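You operate a simulated robot arm through the tools that you are given. There is no shell and no other tool. Be economical: measure what you need, move in short steps, check, and stop when the job is done.

The job below is to be done with a simulated robot arm. You get a single attempt, and the scene is never put back.

## Task
Stain the wood sample in the shade on the card and rack it to dry.
Fine: pad back, stain box cover shut again. Set down upright: staining pad. Where these are worked on the way, their far stop is far enough and under half their travel is too little: cover of the stain box. A coat counts when it lies all over at full strength: go over it till it gets no stronger.

It is judged by the outcome, as a careful person would: the job done as asked, and still so three seconds after it is handed in. It fails if anything else is knocked over, pushed out of place, dropped, spilled or broken. Lids that push on must go on centred and level and be pressed home; caps that screw on are set level and turned clockwise until they are tight.

## Robot
A 6-joint arm with a two-finger parallel gripper, fixed in place. Base frame: the origin is at the foot of the arm, x ahead of it, y to its left, z up; the work surface is at about z = 850. Readings come in mm, rad, newtons and seconds.
With the tool pointing down near the work surface it reaches from about 240 to 640 mm from the base axis. Its first joint turns from -1.152 to 1.152 rad. Payload 2.7 kg.
Tool frame: the origin (TCP) lies between the finger pads and is the grasp point; the fingertips stand 23 mm ahead of it; z points along the fingers, y is the line along which they close. Largest opening 94 mm; finger width 38, thickness 10; the body of the gripper, 54 by 96 mm, starts 39 mm behind the TCP.
Orientation is that of the tool frame in the base frame, as a unit quaternion [w, x, y, z]. With the fingers straight down and closing along the base's y, the tool's x points along the base's -x, its y along +y and its z along -z.

## Interface
- The arm moves only by the tool play_rows. Its arguments are lists of equal length, an entry for each row: "rot": the turn, a rotation vector about the tool's x, y, z in rad, a list of three; "xyz": the shift along the tool's x, y, z in cm, a list of three; "hand": the opening, from 0 (shut) to 1 (fully open). In form: {"rot": [[rx, ry, rz], ...], "xyz": [[x, y, z], ...], "hand": [hand, ...]}. A call has 1 to 8 rows; each row is the pose to reach, as a shift and turn from the pose commanded when the call began, along the tool's axes at that moment. Rows are played at 5 a second. More than 50 mm and 0.15 rad between two rows, or a gripper value outside its range, and nothing of the call is played. A pose out of reach is approached as far as the arm can. The call stops where the force on the tool passes 40 N (or 10 N more than at its start, if that is more) or the arm is blocked; 0.2 s more then pass. The fingers move at their own pace (about 45 mm/s each) and stop on an object; they squeeze with about 28 N. The grip force told is the motor's: it shows also when the fingers shut on nothing. Time passes only in rows, and 0.2 s behind the last, so rows that repeat a pose let the fingers close. It gives the time, the measured TCP pose, the force on the tool (base axes), the opening and the grip force at its end, in the units of the frame above (readings bear some noise), with the torque about the TCP (base axes, N m) and any sound that the robot's microphone picked up, and new pictures: "pictures" is both (left out), scene, wrist or none.
- Cameras (640 x 400 px; columns grow to the right, rows downward): "scene" is fixed at [63.2, -425.5, 1403.2]; the picture's right is [0.87, -0.49, 0.00], its down [-0.28, -0.50, -0.82] and it looks along [0.40, 0.71, -0.58] (base axes); focal length 310 px, centre (320, 200). "wrist" rides on the gripper at [87, 16, -74] in the tool frame; the picture's right is [-0.18, 0.98, 0.00], its down [-0.58, -0.11, -0.81] and it looks along [-0.79, -0.15, 0.59] (tool axes); focal length 243 px, centre (320, 200). There is no depth. A picture from a camera that has moved, and an enlarged one, comes with that camera's place and axes in the base frame and with its lens.
- zoom(camera, box): a new picture of the part [left, top, right, bottom] of that camera's present view, enlarged. The clock stands still meanwhile.
- job_done(): hands the job in; it is judged then, once.

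Go step by step. Nothing tells you positions but the pictures and the camera data: compare them with the known pose of the tool, close in by small moves and look again before you grip or let go. The budget is 120 turns and 200 pictures, counting those below and the enlarged ones. Unless the task says otherwise, let go and move clear before handing in, and close with one line.

The tools are called after ">>>" as name(argument=value, ...) on one line, values as JSON. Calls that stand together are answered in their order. play_rows: Moves the arm, as the interface text tells. Its arguments: {"type":"object","properties":{"rot":{"type":"array","items":{"type":"array","items":{"type":"number"}}},"xyz":{"type":"array","items":{"type":"array","items":{"type":"number"}}},"hand":{"type":"array","items":{"type":"number"}},"pictures":{"type":"string","enum":["both","scene","wrist","none"]}},"required":["rot","xyz","hand"]} The other tools are called the same way: zoom (camera, box) takes an enlarged picture of a part of a camera's view; job_done () hands the job in.

At the start:

```text
time_s: 0.0
position: [454.1, 84.2, 1193.5]
tcp_rot: [-0.001, 0.0, 1.0, 0.0]
ft_force: [-0.3, 0.7, -0.1]
ft_torque: [0.0, 0.02, -0.03]
opening: 93.8
grip_force: 0.1
```

scene: 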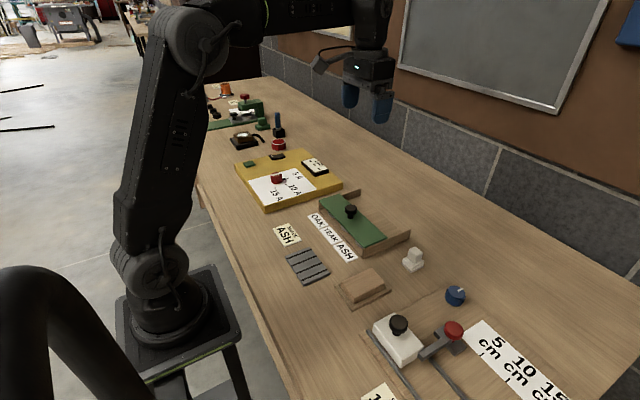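
wrist: 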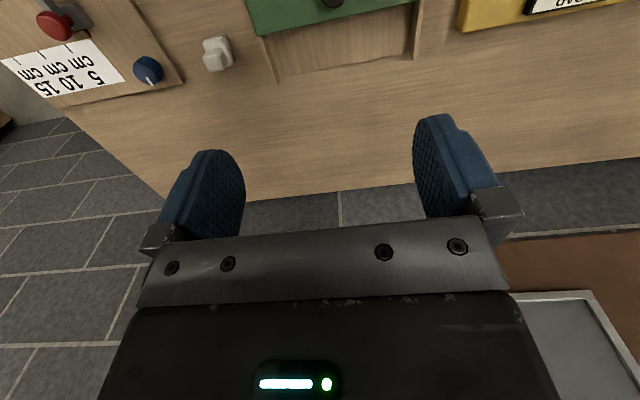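

I see a bench with a green-covered box, labels OAK/TEAK/ASH, a card "ASH", a grey drying rack, a wood sample and a white pad. I'll zoom in to read the details.

>>> zoom(camera="scene", box=[250, 170, 450, 320])

>>> zoom(camera="scene", box=[330, 240, 490, 400])

```text
2.67 times, centred on (350, 245) of scene
camera zoom: at [63.2, -425.5, 1403.2], right [0.87, -0.49, 0.0], down [-0.28, -0.5, -0.82], along [0.4, 0.71, -0.58], focal length 828 px, centre (240, 80)
```

zoom: 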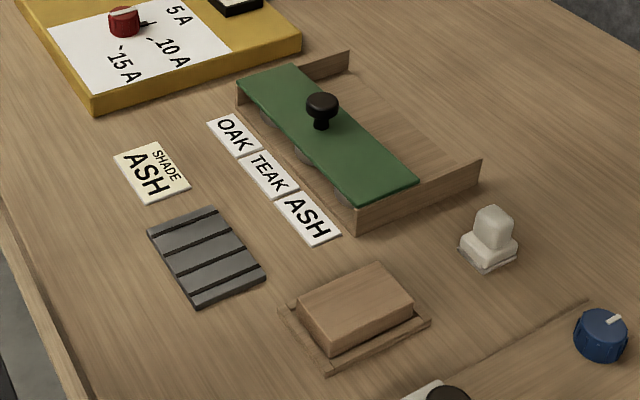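

```text
2.50 times, centred on (410, 320) of scene
camera zoom: at [63.2, -425.5, 1403.2], right [0.87, -0.49, 0.0], down [-0.28, -0.5, -0.82], along [0.4, 0.71, -0.58], focal length 776 px, centre (95, -100)
```

zoom: 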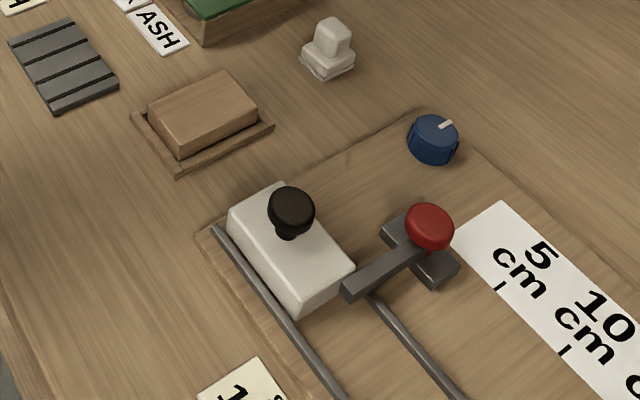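

The stain box lies at about x 422–487, y −5..217, with its cover sliding along +x. The ASH well is near y 27, the pad near (511,−81), the sample near (358,−90) and the rack near (284,26). I'll go above the cover knob first.

>>> play_rows(rot=[[0, 0, 0], [0, 0, 0], [0, 0, 0], [0, 0, 0], [0, 0, 0]], xyz=[[0, 1.7, 4.5], [0, 1.7, 9], [0, 1.7, 13.5], [0, 1.7, 18], [0, 1.7, 22.5]], hand=[0.6, 0.6, 0.6, 0.6, 0.6])

```text
time_s: 1.2
position: [452.1, 102.0, 970.9]
tcp_rot: [-0.001, 0.0, 1.0, 0.0]
ft_force: [0.1, 0.5, -0.6]
ft_torque: [-0.04, 0.02, -0.02]
opening: 56.3
grip_force: 0.1
camera wrist: at [366.8, 118.2, 1043.4], right [0.18, 0.98, 0.0], down [0.58, -0.11, 0.81], along [0.79, -0.15, -0.59], focal length 243 px, centre (320, 200)
```

scene: 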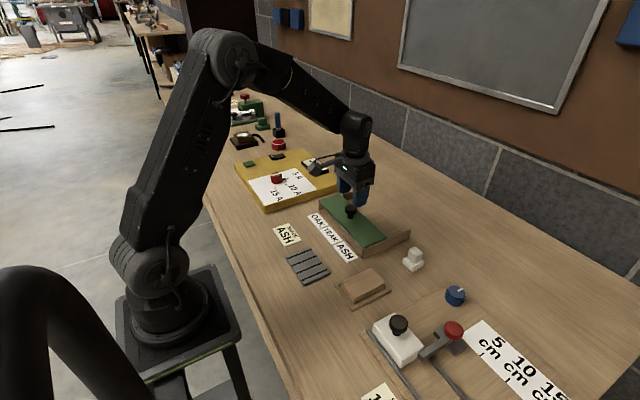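
wrist: 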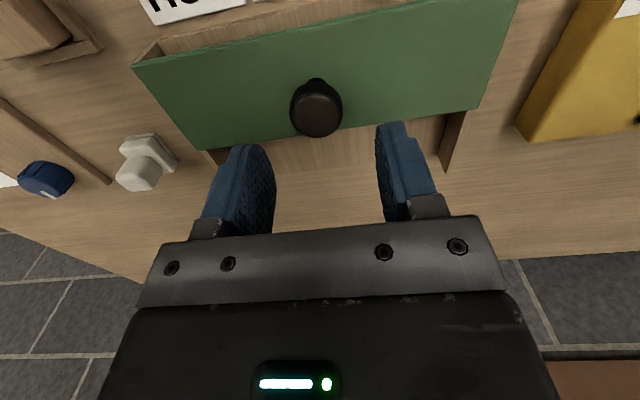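

The knob is centred between the fingers at about (450,100), with its top near z 913 and the cover near z 880. I'll descend, grip it and check.

>>> play_rows(rot=[[0, 0, 0], [0, 0, 0], [0, 0, 0], [0, 0, 0], [0, 0, 0]], xyz=[[0.1, -0.15, 3], [0.1, -0.15, 5], [0.1, -0.15, 6.2], [0.1, -0.15, 6.2], [0.1, -0.15, 6.2]], hand=[0.6, 0.6, 0.6, 0, 0])

```text
time_s: 2.1
position: [456.4, 99.3, 913.2]
tcp_rot: [0.007, -0.001, 1.0, 0.0]
ft_force: [1.2, -0.6, 1.7]
ft_torque: [-1.36, 0.27, -0.19]
opening: 33.5
grip_force: 7.8
stopped in row 4: the force on the tool passed its limit at 44 N (the readings are from after the stop); the commanded pose is now the measured one
camera wrist: at [370.1, 115.3, 985.9], right [0.18, 0.98, 0.0], down [0.57, -0.11, 0.81], along [0.8, -0.15, -0.58], focal length 243 px, centre (320, 200)
```

scene: 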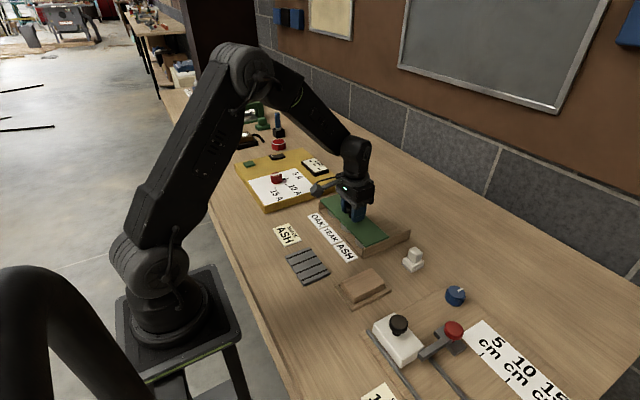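
wrist: 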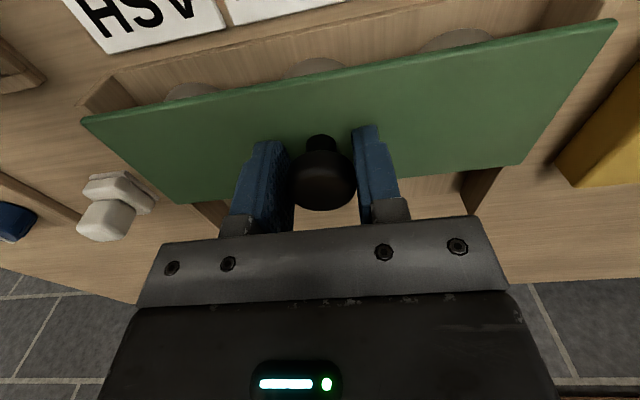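

The fingertips touched the cover, so its top is near z 888. I'll raise the tool 3 mm and grip.

>>> play_rows(rot=[[0, 0, 0], [0, 0, 0], [0, 0, 0], [0, 0, 0], [0, 0, 0]], xyz=[[0.3, 0, -0.3], [0.3, 0, -0.3], [0.3, 0, -0.3], [0.3, 0, -0.3], [0.3, 0, -0.3]], hand=[0.4, 0.1, 0, 0, 0])

```text
time_s: 3.3
position: [453.6, 100.6, 915.3]
tcp_rot: [0.007, 0.0, 1.0, 0.001]
ft_force: [0.6, 6.7, -6.9]
ft_torque: [-0.12, -0.57, 0.1]
opening: 31.5
grip_force: 45.4
camera wrist: at [367.2, 116.1, 987.9], right [0.18, 0.98, 0.0], down [0.57, -0.11, 0.81], along [0.8, -0.15, -0.58], focal length 243 px, centre (320, 200)
```

scene: 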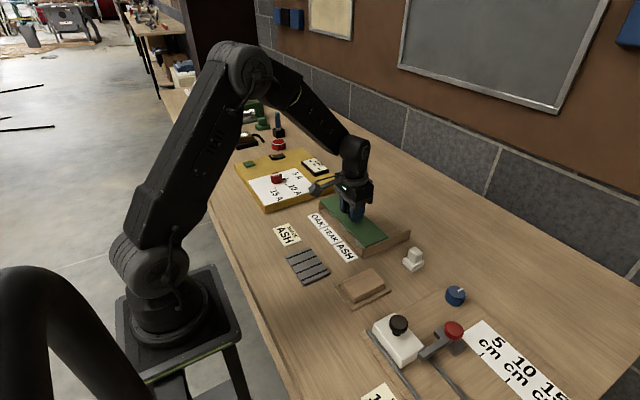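
wrist: 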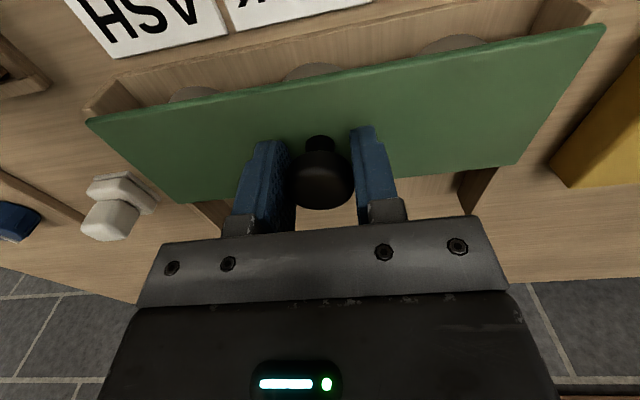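

The knob is gripped. I'll slide the cover to +x until it stops.

>>> play_rows(rot=[[0, 0, 0], [0, 0, 0], [0, 0, 0], [0, 0, 0], [0, 0, 0], [0, 0, 0]], xyz=[[-1.5, 0, 0], [-3, 0, 0], [-4.5, 0, 0], [-6, 0, 0], [-7, 0, 0], [-7.5, 0, 0]], hand=[0, 0, 0, 0, 0, 0])

```text
time_s: 4.7
position: [525.8, 100.3, 915.4]
tcp_rot: [0.003, -0.001, 1.0, 0.0]
ft_force: [-23.0, 15.1, -8.7]
ft_torque: [-0.15, -0.84, 0.1]
opening: 31.9
grip_force: 45.3
camera wrist: at [440.3, 116.1, 988.7], right [0.18, 0.98, 0.0], down [0.58, -0.11, 0.81], along [0.8, -0.15, -0.59], focal length 243 px, centre (320, 200)
```

scene: 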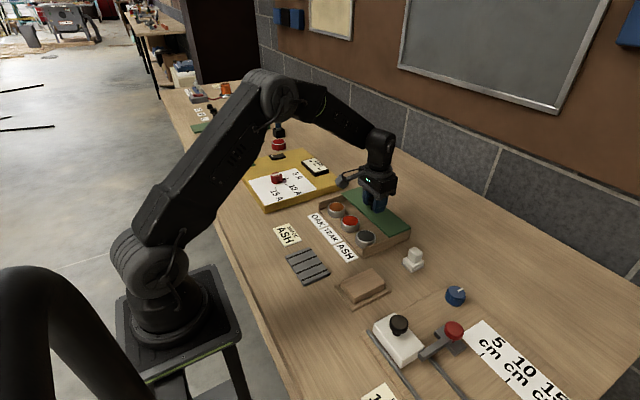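
wrist: 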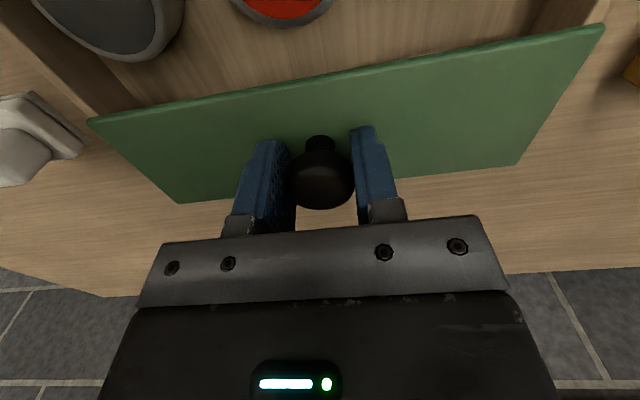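

The cover is at its far stop and three pots show: orange, red and grey (ASH). I'll release and lift away.

>>> play_rows(rot=[[0, 0, 0], [0, 0, 0], [0, 0, 0], [0, 0, 0], [0, 0, 0], [0, 0, 0], [0, 0, 0]], xyz=[[0.2, 0, 0], [0.2, 0, 0], [0.2, 0, -3], [0.2, 0, -7], [0.2, -4.5, -9], [0.7, -9, -9], [1.2, -13.5, -9]], hand=[0.5, 0.6, 0.6, 0.6, 0.6, 0.6, 0.6])

>>> zoom(camera="scene", box=[290, 180, 450, 300])

```text
time_s: 6.3
position: [512.5, -34.5, 1006.6]
tcp_rot: [0.007, -0.002, 1.0, 0.0]
ft_force: [0.9, 0.1, -0.8]
ft_torque: [0.02, 0.04, -0.01]
opening: 56.5
grip_force: 0.1
camera wrist: at [426.9, -19.0, 1078.7], right [0.18, 0.98, 0.0], down [0.57, -0.11, 0.81], along [0.8, -0.15, -0.58], focal length 243 px, centre (320, 200)
```

scene: 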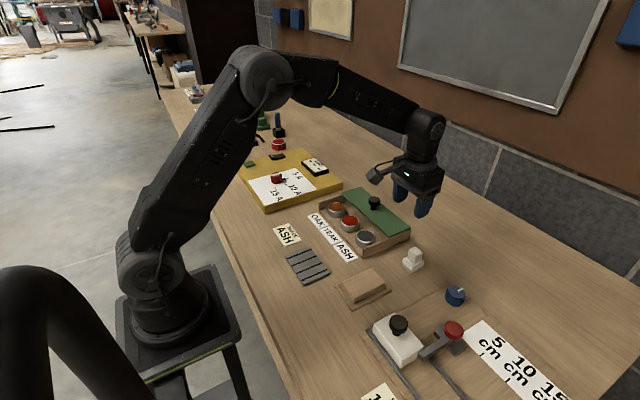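
wrist: 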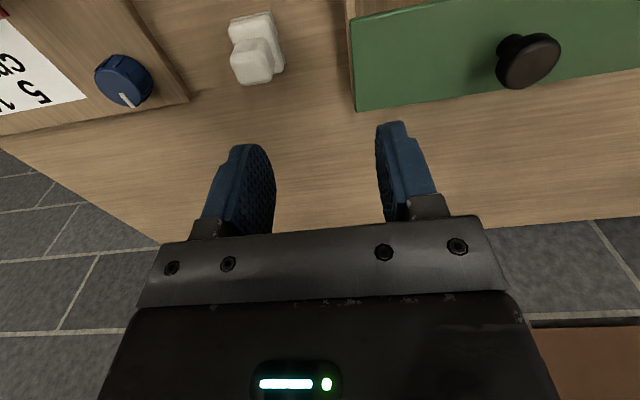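

```text
3.33 times, centred on (370, 240) of scene
camera zoom: at [63.2, -425.5, 1403.2], right [0.87, -0.49, 0.0], down [-0.28, -0.5, -0.82], along [0.4, 0.71, -0.58], focal length 1035 px, centre (153, 67)
```

zoom: 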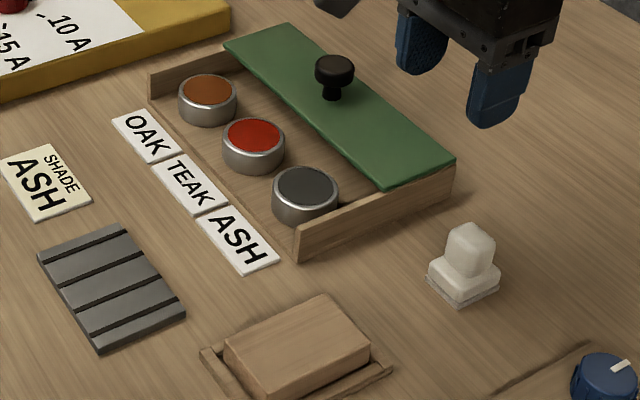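

The pots are about 49 mm across, with ASH centred near (453,31). Before gripping the pad I want a close look at its size.

>>> play_rows(rot=[[0, 0, 0], [0, 0, 0]], xyz=[[0.3, -3, 2], [0.6, -4.8, 4]], hand=[0.6, 0.6], pictures="wrist")

>>> zoom(camera="scene", box=[380, 230, 444, 280])

>>> zoom(camera="wrist", box=[240, 40, 400, 140])

```text
time_s: 6.9
position: [508.5, -83.3, 966.9]
tcp_rot: [0.007, -0.001, 1.0, 0.001]
ft_force: [-0.8, -1.2, 0.5]
ft_torque: [0.04, -0.01, -0.01]
opening: 56.5
grip_force: 0.2
camera wrist: at [422.3, -67.1, 1039.0], right [0.18, 0.98, 0.0], down [0.57, -0.11, 0.81], along [0.8, -0.15, -0.58], focal length 243 px, centre (320, 200)
```

wrist: 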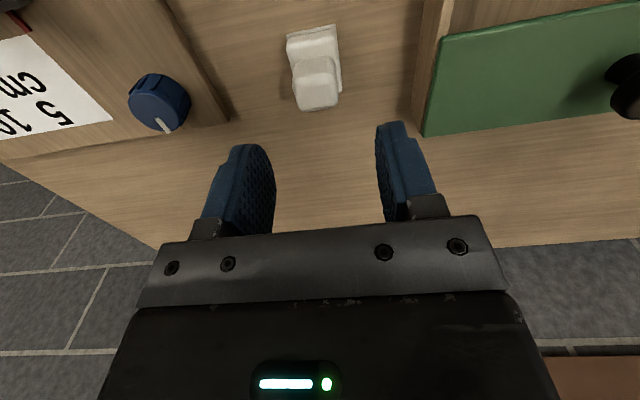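

```text
8.00 times, centred on (412, 255) of scene
camera zoom: at [63.2, -425.5, 1403.2], right [0.87, -0.49, 0.0], down [-0.28, -0.5, -0.82], along [0.4, 0.71, -0.58], focal length 2484 px, centre (-416, -240)
```

zoom: 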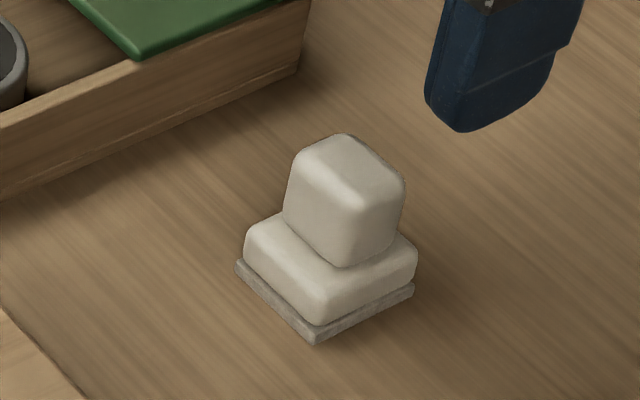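

```text
4.00 times, centred on (320, 90) of wrist
camera zoom: at [422.3, -67.1, 1039.0], right [0.18, 0.98, 0.0], down [0.57, -0.11, 0.81], along [0.8, -0.15, -0.58], focal length 970 px, centre (320, 640)
```

zoom: 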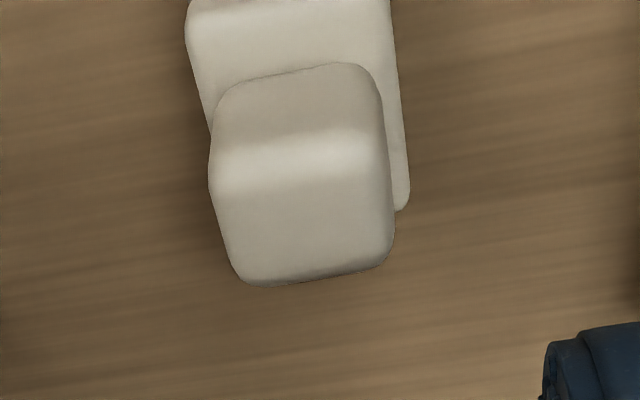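

The pad base measures about 39×33 mm and is centred near (506,−87). The flange top is near z 867 and the handle top near z 895. I'll descend to TCP z≈894 and grip.

>>> play_rows(rot=[[0, 0, 0], [0, 0, 0], [0, 0, 0]], xyz=[[0.2, -0.3, 3], [0.2, -0.3, 5.5], [0.2, -0.3, 7.2]], hand=[0.55, 0.5, 0.5])

>>> zoom(camera="scene", box=[370, 210, 450, 280])

```text
time_s: 7.7
position: [510.2, -85.5, 893.8]
tcp_rot: [0.006, -0.001, 1.0, 0.0]
ft_force: [-0.6, -0.9, -0.1]
ft_torque: [0.01, -0.02, -0.01]
opening: 47.2
grip_force: 0.1
camera wrist: at [422.0, -69.7, 966.8], right [0.18, 0.98, 0.0], down [0.57, -0.11, 0.81], along [0.8, -0.15, -0.58], focal length 243 px, centre (320, 200)
```

scene: 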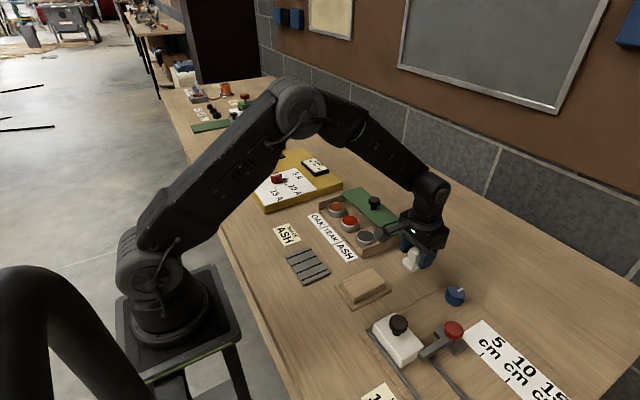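
wrist: 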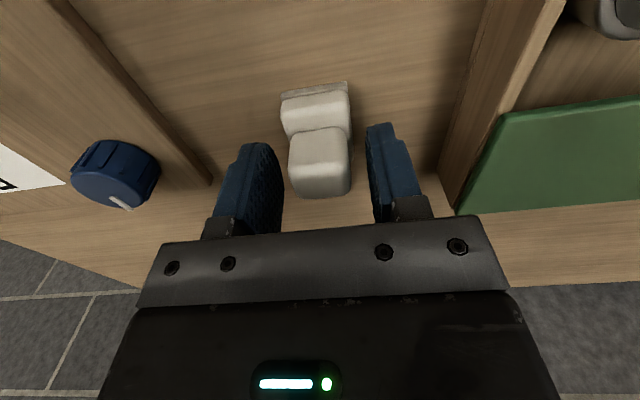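

```text
5.71 times, centred on (410, 245) of scene
camera zoom: at [63.2, -425.5, 1403.2], right [0.87, -0.49, 0.0], down [-0.28, -0.5, -0.82], along [0.4, 0.71, -0.58], focal length 1774 px, centre (-194, -57)
```

zoom: 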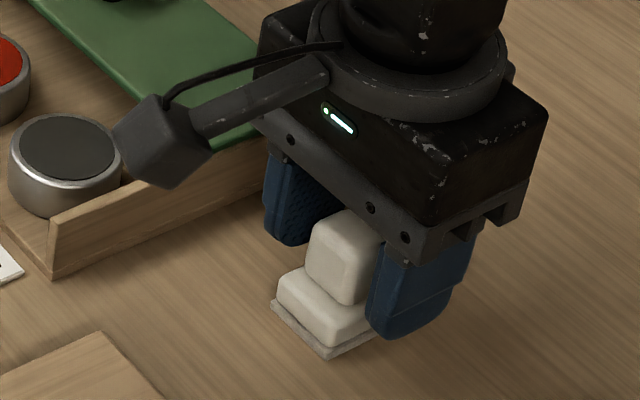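

The handle sits between the fingers, so I'll close and lift a little to check the grip.

>>> play_rows(rot=[[0, 0, 0], [0, 0, 0], [0, 0, 0], [0, 0, 0], [0, 0, 0], [0, 0, 0], [0, 0, 0]], xyz=[[0.2, 0, 0], [0.2, 0, 0], [0.2, 0, 0], [0.2, 0, 0], [0.2, 0, -2], [0.2, 0, -5], [0.2, 0, -5]], hand=[0.2, 0, 0, 0, 0, 0, 0])

>>> zoom(camera="scene", box=[370, 190, 450, 260])

```text
time_s: 9.3
position: [507.1, -86.5, 946.6]
tcp_rot: [0.007, -0.001, 1.0, -0.001]
ft_force: [0.2, -0.1, -1.0]
ft_torque: [-0.02, -0.03, 0.02]
opening: 27.7
grip_force: 27.6
camera wrist: at [421.0, -70.3, 1018.8], right [0.18, 0.98, 0.0], down [0.57, -0.11, 0.81], along [0.8, -0.15, -0.58], focal length 243 px, centre (320, 200)
```

scene: 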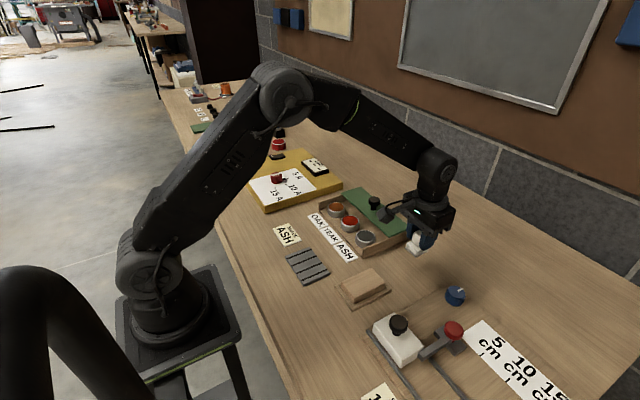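
wrist: 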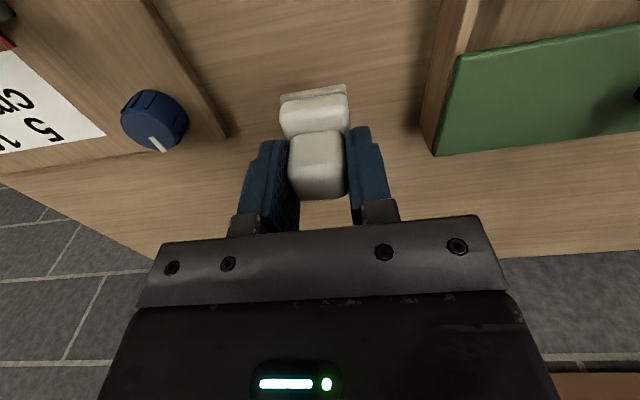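

```text
5.71 times, centred on (410, 225) of scene
camera zoom: at [63.2, -425.5, 1403.2], right [0.87, -0.49, 0.0], down [-0.28, -0.5, -0.82], along [0.4, 0.71, -0.58], focal length 1774 px, centre (-194, 57)
```

zoom: 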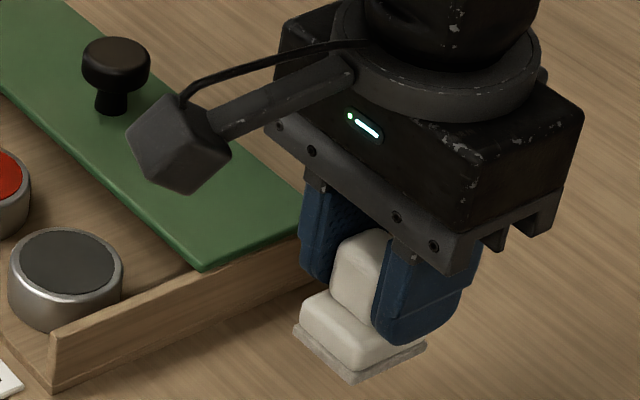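

The pad is held with its bottom 44 mm below the TCP, and its home pose is about (507,−86,894). Next I'll move above the ASH pot at (451,29).

>>> play_rows(rot=[[0, 0, 0], [0, 0, 0], [0, 0, 0], [0, 0, 0], [0, 0, 0]], xyz=[[2.5, 0, -1], [5.5, 2, -1], [5.5, 6, -1], [5.5, 10, -1], [5.6, 11.5, -0.5]], hand=[0, 0, 0, 0, 0])

>>> zoom(camera="scene", box=[320, 170, 420, 260])

```text
time_s: 10.5
position: [448.4, 28.5, 951.0]
tcp_rot: [0.007, -0.001, 1.0, 0.0]
ft_force: [-0.1, 0.6, -0.3]
ft_torque: [-0.01, 0.01, -0.04]
opening: 27.4
grip_force: 28.0
camera wrist: at [363.4, 44.9, 1022.4], right [0.18, 0.98, 0.0], down [0.57, -0.11, 0.81], along [0.8, -0.15, -0.58], focal length 243 px, centre (320, 200)
```

scene: 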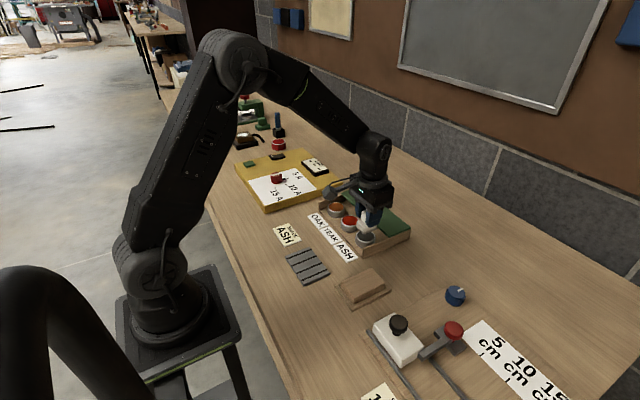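
wrist: 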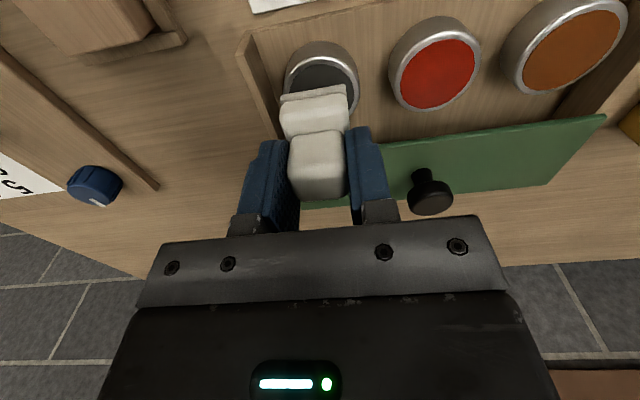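

```text
4.44 times, centred on (370, 215) of scene
camera zoom: at [63.2, -425.5, 1403.3], right [0.87, -0.49, 0.0], down [-0.28, -0.5, -0.82], along [0.4, 0.71, -0.58], focal length 1380 px, centre (98, 133)
```

zoom: 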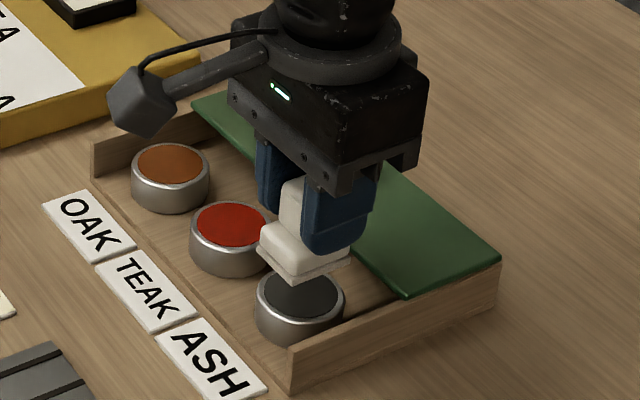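

I'm above the ASH pot and will lower in small steps until contact.

>>> play_rows(rot=[[0, 0, 0], [0, 0, 0], [0, 0, 0]], xyz=[[0, 0, 1], [0.1, 0, 2], [0.1, 0, 2.7]], hand=[0, 0, 0])

>>> zoom(camera="scene", box=[335, 195, 415, 260])

>>> zoom(camera="wrist", box=[240, 20, 440, 145])

```text
time_s: 11.3
position: [450.2, 28.6, 921.6]
tcp_rot: [0.007, -0.001, 1.0, -0.001]
ft_force: [-0.4, 0.2, -0.3]
ft_torque: [0.0, 0.01, 0.01]
opening: 27.1
grip_force: 27.7
camera wrist: at [363.4, 44.6, 994.7], right [0.18, 0.98, 0.0], down [0.57, -0.11, 0.81], along [0.8, -0.15, -0.58], focal length 243 px, centre (320, 200)
```

scene: 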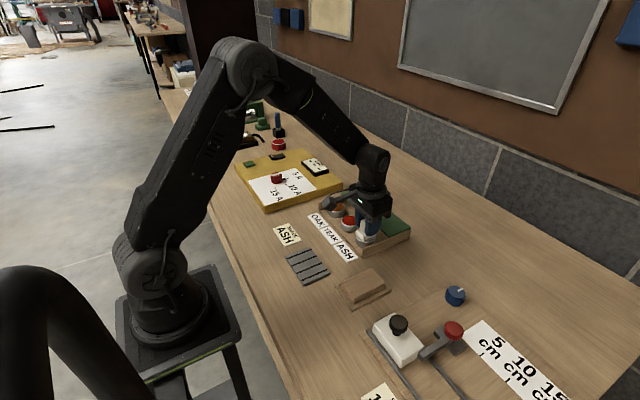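
wrist: 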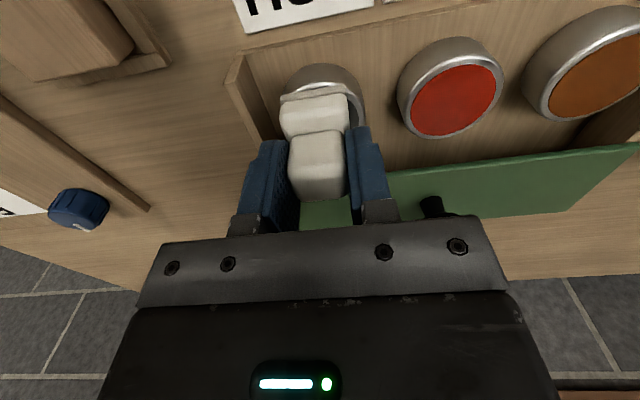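

```text
6.15 times, centred on (375, 228) of scene
camera zoom: at [63.2, -425.5, 1403.2], right [0.87, -0.49, 0.0], down [-0.28, -0.5, -0.82], along [0.4, 0.71, -0.58], focal length 1910 px, centre (-18, 31)
```

zoom: 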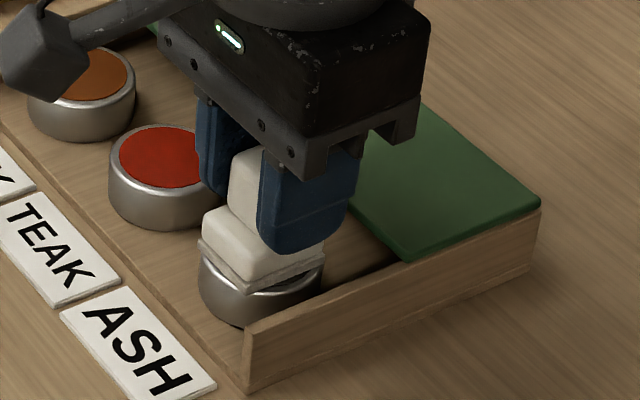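

```text
3.20 times, centred on (340, 82) of wrist
camera zoom: at [363.4, 44.6, 994.7], right [0.18, 0.98, 0.0], down [0.57, -0.11, 0.81], along [0.8, -0.15, -0.58], focal length 776 px, centre (256, 576)
```

zoom: 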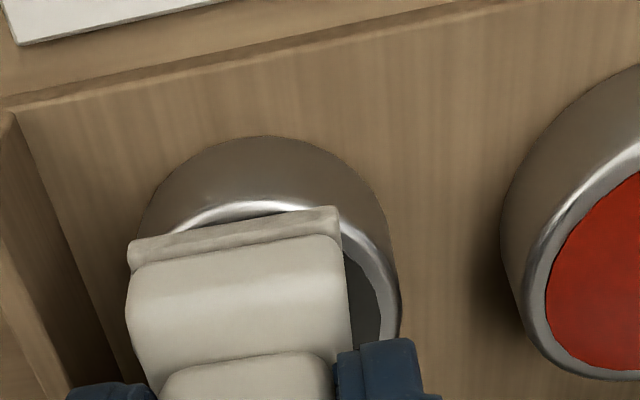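

The pad is about 3 mm off the pot centre in y. I'll correct that and lower gently.

>>> play_rows(rot=[[0, 0, 0], [0, 0, 0], [0, 0, 0], [0, 0, 0], [0, 0, 0], [0, 0, 0]], xyz=[[-0.1, 0.3, 0], [-0.1, 0.3, 0.2], [-0.1, 0.3, 0.4], [-0.1, 0.3, 0.6], [-0.1, 0.3, 0.8], [-0.1, 0.3, 0.8]], hand=[0, 0, 0, 0, 0, 0])

>>> zoom(camera="scene", box=[335, 195, 415, 260])

>>> zoom(camera="wrist", box=[240, 20, 440, 145])

```text
time_s: 12.3
position: [452.1, 30.8, 921.1]
tcp_rot: [0.011, -0.002, 1.0, 0.0]
ft_force: [-0.2, -0.1, 3.7]
ft_torque: [0.05, 0.13, 0.06]
opening: 27.7
grip_force: 28.0
stopped in row 4: the force on the tool passed its limit at 44 N (the readings are from after the stop); the commanded pose is now the measured one
camera wrist: at [365.4, 47.2, 993.2], right [0.18, 0.98, 0.0], down [0.56, -0.11, 0.82], along [0.81, -0.15, -0.57], focal length 243 px, centre (320, 200)
```

scene: 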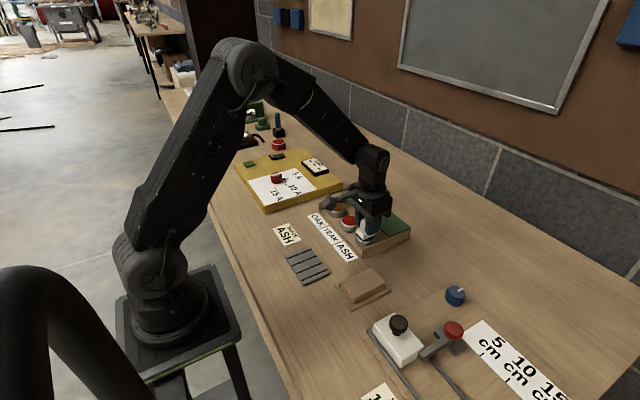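
wrist: 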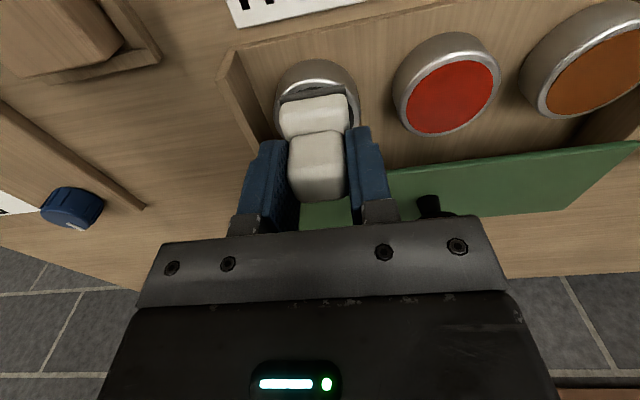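

```text
6.15 times, centred on (375, 228) of scene
camera zoom: at [63.1, -425.5, 1403.2], right [0.87, -0.49, 0.0], down [-0.28, -0.5, -0.82], along [0.4, 0.71, -0.58], focal length 1910 px, centre (-18, 31)
```

zoom: 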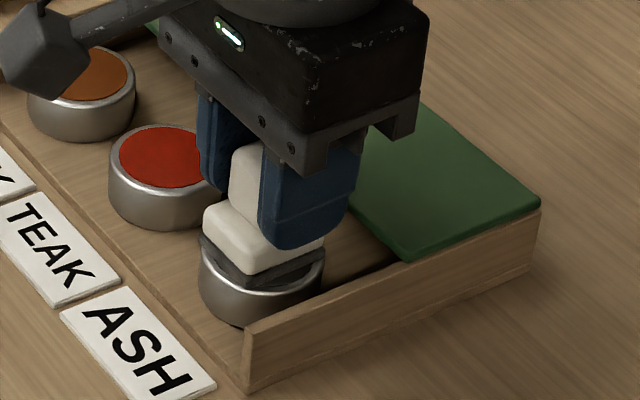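

```text
3.20 times, centred on (340, 82) of wrist
camera zoom: at [365.4, 47.2, 993.2], right [0.18, 0.98, 0.0], down [0.56, -0.11, 0.82], along [0.81, -0.15, -0.57], focal length 776 px, centre (256, 576)
```

zoom: 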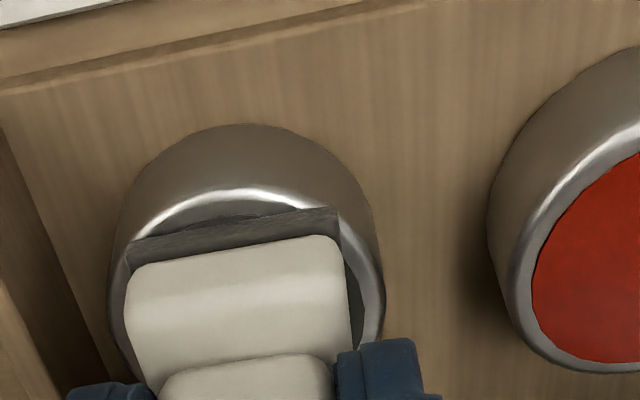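

The pad's felt is now dark grey, so it is loaded with ASH. I'll lift and carry it above the wood sample for a look.

>>> play_rows(rot=[[0, 0, 0], [0, 0.01, 0], [0, 0.01, 0], [0, 0.01, 0], [0, 0.01, 0], [0, 0.01, 0]], xyz=[[0, 0, -1.5], [0, 0, -4.5], [2, -4, -5], [5, -7.5, -5], [8, -11, -5], [9.4, -12.3, -5]], hand=[0, 0, 0, 0, 0, 0])

>>> zoom(camera="scene", box=[320, 240, 410, 315])

```text
time_s: 13.7
position: [358.2, -92.0, 968.2]
tcp_rot: [0.005, -0.002, 1.0, 0.001]
ft_force: [-0.4, 0.2, -1.4]
ft_torque: [-0.01, -0.01, 0.02]
opening: 27.5
grip_force: 27.8
camera wrist: at [271.5, -75.9, 1040.7], right [0.18, 0.98, 0.0], down [0.57, -0.11, 0.81], along [0.8, -0.15, -0.58], focal length 243 px, centre (320, 200)
```

scene: 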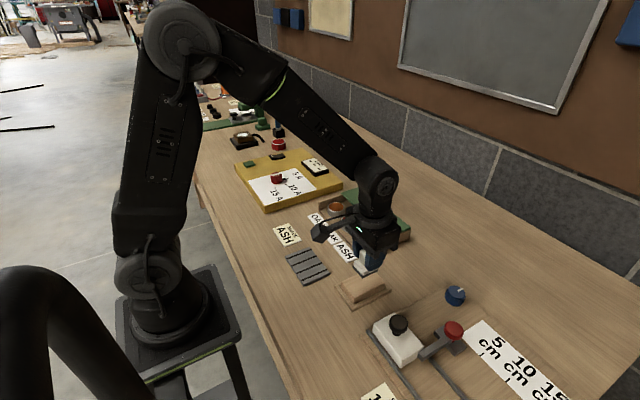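
wrist: 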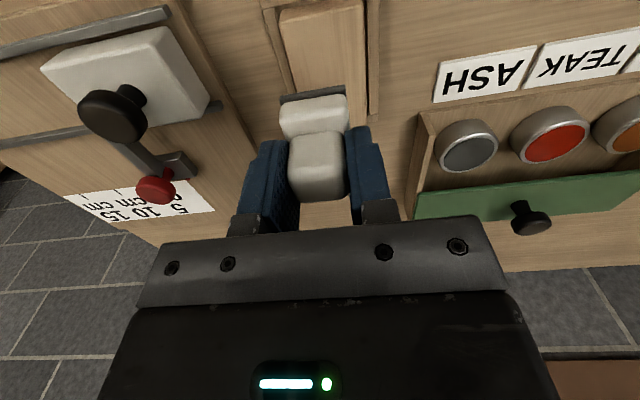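

```text
5.33 times, centred on (365, 278) of scene
camera zoom: at [63.2, -425.5, 1403.2], right [0.87, -0.49, 0.0], down [-0.28, -0.5, -0.82], along [0.4, 0.71, -0.58], focal length 1656 px, centre (80, -213)
```

zoom: 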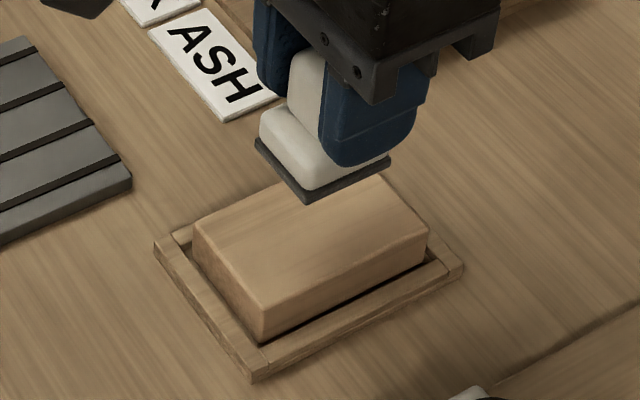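

The sample spans about x 318–398, y −113..−67, with its top near z 875 and a low tray frame around it. I'll lower over its centre until light contact.

>>> play_rows(rot=[[0, 0, 0], [0, 0, 0], [0, 0, 0]], xyz=[[0, 0.2, 2.5], [0, 0.2, 4.2], [0, 0.2, 4.6]], hand=[0, 0, 0])

>>> zoom(camera="scene", box=[320, 240, 410, 315])

```text
time_s: 14.5
position: [359.4, -89.8, 921.6]
tcp_rot: [0.005, -0.002, 1.0, 0.0]
ft_force: [-0.1, -0.5, -0.3]
ft_torque: [0.02, -0.02, 0.01]
opening: 27.5
grip_force: 27.6
camera wrist: at [272.3, -73.7, 995.9], right [0.18, 0.98, 0.0], down [0.57, -0.11, 0.81], along [0.8, -0.15, -0.58], focal length 243 px, centre (320, 200)
```

scene: 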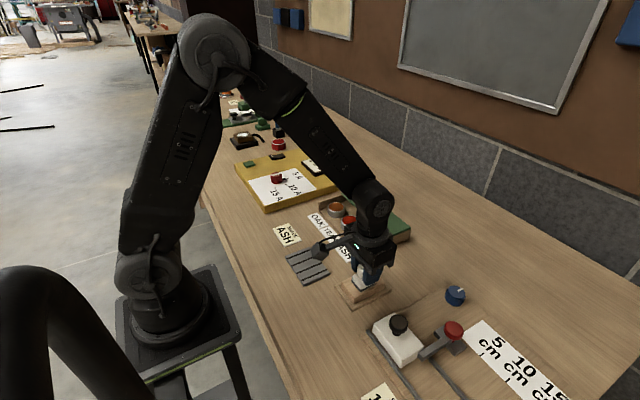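
wrist: 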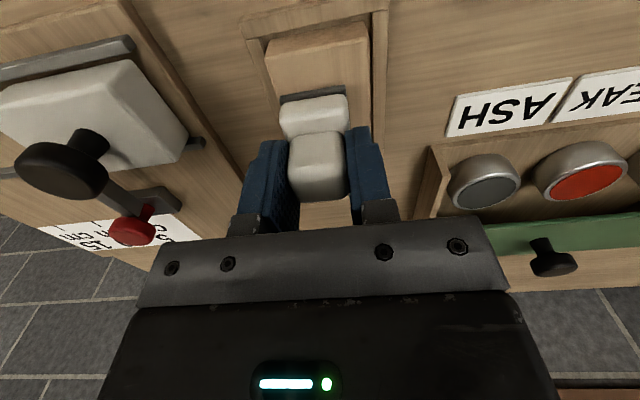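

```text
5.33 times, centred on (365, 278) of scene
camera zoom: at [63.2, -425.5, 1403.2], right [0.87, -0.49, 0.0], down [-0.28, -0.5, -0.82], along [0.4, 0.71, -0.58], focal length 1656 px, centre (80, -213)
```

zoom: 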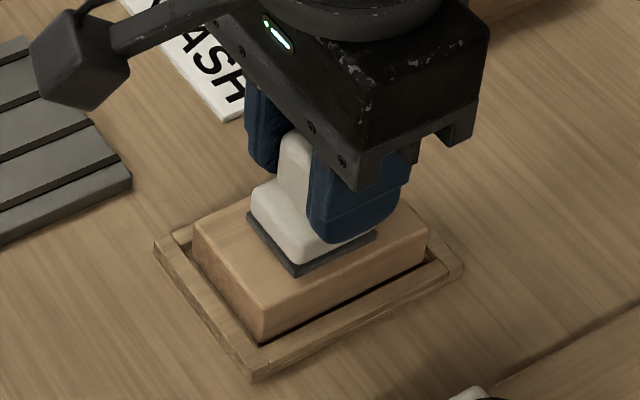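

The pad hovers just above the sample. I'll take millimetre steps down.

>>> play_rows(rot=[[0, 0, 0], [0, 0, 0]], xyz=[[0, 0, 0.15], [0, 0, 0.3]], hand=[0, 0], pictures="none")

```text
time_s: 15.1
position: [357.7, -91.6, 918.9]
tcp_rot: [0.005, -0.001, 1.0, 0.001]
ft_force: [0.4, 0.4, -1.3]
ft_torque: [0.01, 0.03, -0.03]
opening: 27.6
grip_force: 27.9
```

>>> play_rows(rot=[[0, 0, 0], [0, 0, 0]], xyz=[[0, 0, 0.1], [0, 0, 0.2]], hand=[0, 0], pictures="none")

```text
time_s: 15.7
position: [357.9, -91.1, 918.8]
tcp_rot: [0.007, -0.002, 1.0, -0.001]
ft_force: [-3.8, 2.0, 15.5]
ft_torque: [0.09, -0.1, 0.02]
opening: 27.5
grip_force: 28.2
```

Contact is made at about 15 N. I'll ease slightly and sweep over the whole face.

>>> play_rows(rot=[[0, 0, 0], [0, 0, 0], [0, 0, 0], [0, 0, 0], [0, 0, 0], [0, 0, 0], [0, 0, 0], [0, 0, 0]], xyz=[[1.2, -0.7, -0.03], [2.3, -0.7, -0.03], [1.2, -0.7, -0.03], [0, -0.7, -0.03], [-1.2, -0.7, -0.03], [-2.3, -0.7, -0.03], [-2.3, 0.1, -0.03], [-2.3, 0.9, -0.03]], hand=[0, 0, 0, 0, 0, 0, 0, 0], pictures="none")

>>> zoom(camera="scene", box=[320, 240, 410, 315])

```text
time_s: 17.5
position: [380.9, -80.7, 919.3]
tcp_rot: [0.006, -0.002, 1.0, 0.0]
ft_force: [0.7, -4.5, 12.1]
ft_torque: [-0.24, -0.21, -0.07]
opening: 27.7
grip_force: 27.7
```

```text
5.33 times, centred on (365, 278) of scene
camera zoom: at [63.1, -425.6, 1403.2], right [0.87, -0.49, 0.0], down [-0.28, -0.5, -0.82], along [0.4, 0.71, -0.58], focal length 1656 px, centre (80, -213)
```

zoom: 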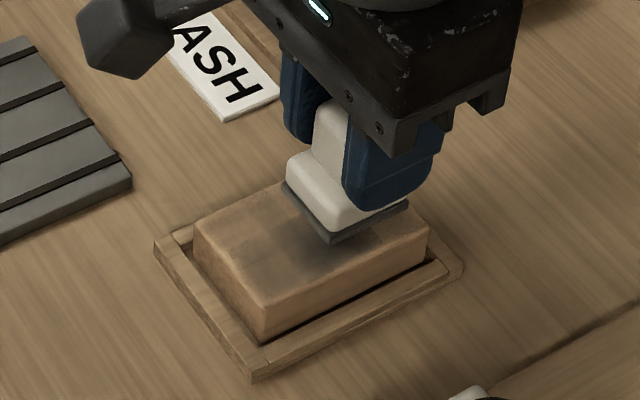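

The stain takes but is soft at the near edge, so I'll keep going with wider strokes.

>>> play_rows(rot=[[0, 0, 0], [0, 0, 0], [0, 0, 0], [0, 0, 0], [0, 0, 0], [0, 0, 0], [0, 0, 0], [0, 0, 0]], xyz=[[1.2, 0, 0], [2.4, 0, 0], [3.6, 0, 0], [4.8, 0, 0], [4.8, -1, 0], [4.8, -2, 0], [3.6, -2, 0], [2.4, -2, 0]], hand=[0, 0, 0, 0, 0, 0, 0, 0], pictures="none")

>>> play_rows(rot=[[0, 0, 0], [0, 0, 0], [0, 0, 0], [0, 0, 0], [0, 0, 0], [0, 0, 0], [0, 0, 0], [0, 0, 0]], xyz=[[-1.2, 0, 0], [-2.4, 0, 0], [-2.4, 1, 0], [-2.4, 2, 0], [-1.2, 2, 0], [0, 2, 0], [1.2, 2, 0], [2.4, 2, 0]], hand=[0, 0, 0, 0, 0, 0, 0, 0], pictures="none")

>>> zoom(camera="scene", box=[320, 240, 410, 315])

```text
time_s: 19.3
position: [355.0, -101.2, 918.3]
tcp_rot: [0.005, -0.002, 1.0, -0.001]
ft_force: [-11.3, -2.0, 34.2]
ft_torque: [0.03, 0.25, 0.08]
opening: 27.7
grip_force: 27.6
```

```text
time_s: 21.1
position: [334.4, -81.8, 917.9]
tcp_rot: [0.008, -0.002, 1.0, 0.001]
ft_force: [9.3, 0.5, 26.0]
ft_torque: [0.01, -0.43, 0.02]
opening: 27.3
grip_force: 27.9
```

```text
5.33 times, centred on (365, 278) of scene
camera zoom: at [63.1, -425.4, 1403.3], right [0.87, -0.49, 0.0], down [-0.28, -0.5, -0.82], along [0.4, 0.71, -0.58], focal length 1656 px, centre (80, -213)
```

zoom: 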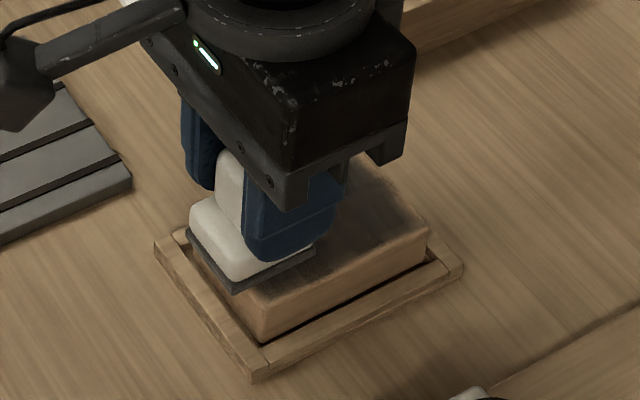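

Force is getting high, so I'll lift off to inspect the coat.

>>> play_rows(rot=[[0, 0, 0], [0, 0, 0], [0, 0, 0]], xyz=[[0, 0, -1], [-2.4, -1, -5], [-5, -1, -8]], hand=[0, 0, 0], pictures="wrist")

>>> zoom(camera="scene", box=[320, 240, 410, 315])

```text
time_s: 21.9
position: [379.9, -90.2, 1000.6]
tcp_rot: [0.004, -0.001, 1.0, 0.001]
ft_force: [0.1, 0.8, -0.4]
ft_torque: [0.03, 0.01, 0.03]
opening: 27.5
grip_force: 27.6
camera wrist: at [295.6, -74.4, 1073.8], right [0.18, 0.98, 0.0], down [0.58, -0.11, 0.81], along [0.8, -0.15, -0.59], focal length 243 px, centre (320, 200)
```

wrist: 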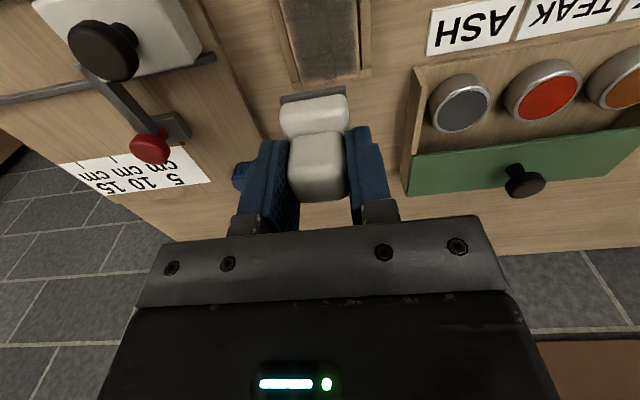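

```text
5.33 times, centred on (365, 278) of scene
camera zoom: at [63.2, -425.5, 1403.2], right [0.87, -0.49, 0.0], down [-0.28, -0.5, -0.82], along [0.4, 0.71, -0.58], focal length 1656 px, centre (80, -213)
```

zoom: 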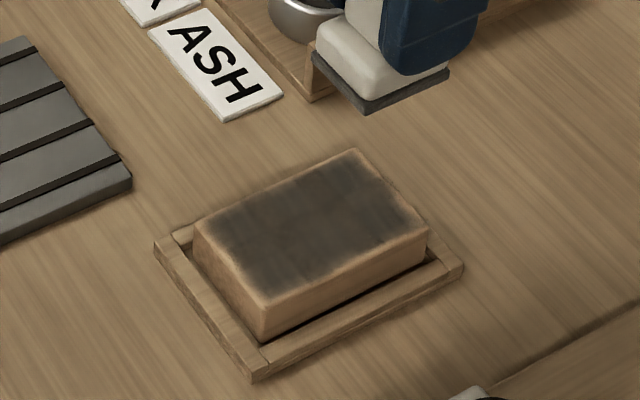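

The main face is dark but a border of a few mm is lighter. I'll go round again with the strokes overlapping the edges.

>>> play_rows(rot=[[0, 0, 0], [0, 0, 0], [0, 0, 0], [0, 0, 0], [0, 0, 0], [0, 0, 0], [0, 0, 0], [0, 0, 0]], xyz=[[0, 0, 4.5], [0, 0, 7.5], [0, 0, 7.93], [-0.5, -0.8, 7.93], [-0.5, -1.7, 7.93], [1, -1.7, 7.93], [2.5, -1.7, 7.93], [4, -1.7, 7.93]], hand=[0, 0, 0, 0, 0, 0, 0, 0], pictures="none")

>>> play_rows(rot=[[0, 0, 0], [0, 0, 0], [0, 0, 0], [0, 0, 0], [0, 0, 0], [0, 0, 0], [0, 0, 0], [0, 0, 0]], xyz=[[1.5, 0, 0], [1.5, 1.2, 0], [1.5, 2.4, 0], [1.5, 3.6, 0], [0, 3.6, 0], [-1.5, 3.6, 0], [-3, 3.6, 0], [-4.5, 3.6, 0]], hand=[0, 0, 0, 0, 0, 0, 0, 0], pictures="none")

>>> play_rows(rot=[[0, 0, 0], [0, 0, 0], [0, 0, 0], [0, 0, 0], [0, 0, 0], [0, 0, 0], [0, 0, 0], [0, 0, 0]], xyz=[[0, -0.9, 0], [0, -1.8, 0], [1.5, -1.8, 0], [3, -1.8, 0], [4.5, -1.8, 0], [6, -1.8, 0], [4.5, -1.8, -3], [1, -1.8, -6]], hand=[0, 0, 0, 0, 0, 0, 0, 0], pictures="none")

>>> zoom(camera="scene", box=[320, 240, 410, 315])

```text
time_s: 23.7
position: [343.6, -108.8, 919.3]
tcp_rot: [0.006, -0.002, 1.0, 0.0]
ft_force: [3.9, 0.5, 9.0]
ft_torque: [0.12, -0.2, -0.08]
opening: 27.7
grip_force: 28.4
```

```text
time_s: 25.5
position: [386.9, -70.9, 919.3]
tcp_rot: [0.004, -0.002, 1.0, 0.001]
ft_force: [-3.3, -0.3, 9.6]
ft_torque: [-0.04, 0.11, -0.03]
opening: 27.5
grip_force: 27.8
```

```text
time_s: 27.3
position: [378.9, -88.6, 978.5]
tcp_rot: [0.004, -0.002, 1.0, 0.002]
ft_force: [0.3, 0.5, -1.3]
ft_torque: [0.0, -0.01, 0.0]
opening: 27.2
grip_force: 27.6
```

```text
5.33 times, centred on (365, 278) of scene
camera zoom: at [63.2, -425.5, 1403.2], right [0.87, -0.49, 0.0], down [-0.28, -0.5, -0.82], along [0.4, 0.71, -0.58], focal length 1656 px, centre (80, -213)
```

zoom: 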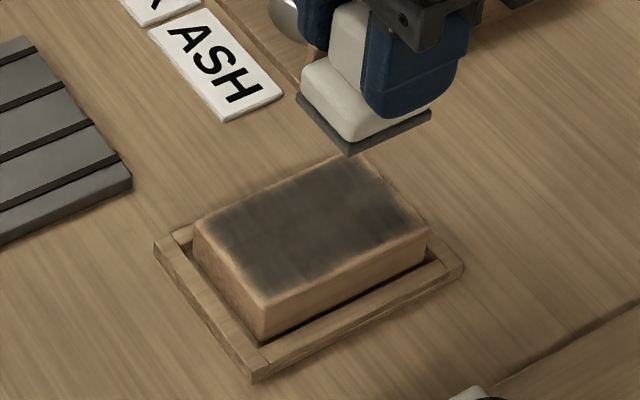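

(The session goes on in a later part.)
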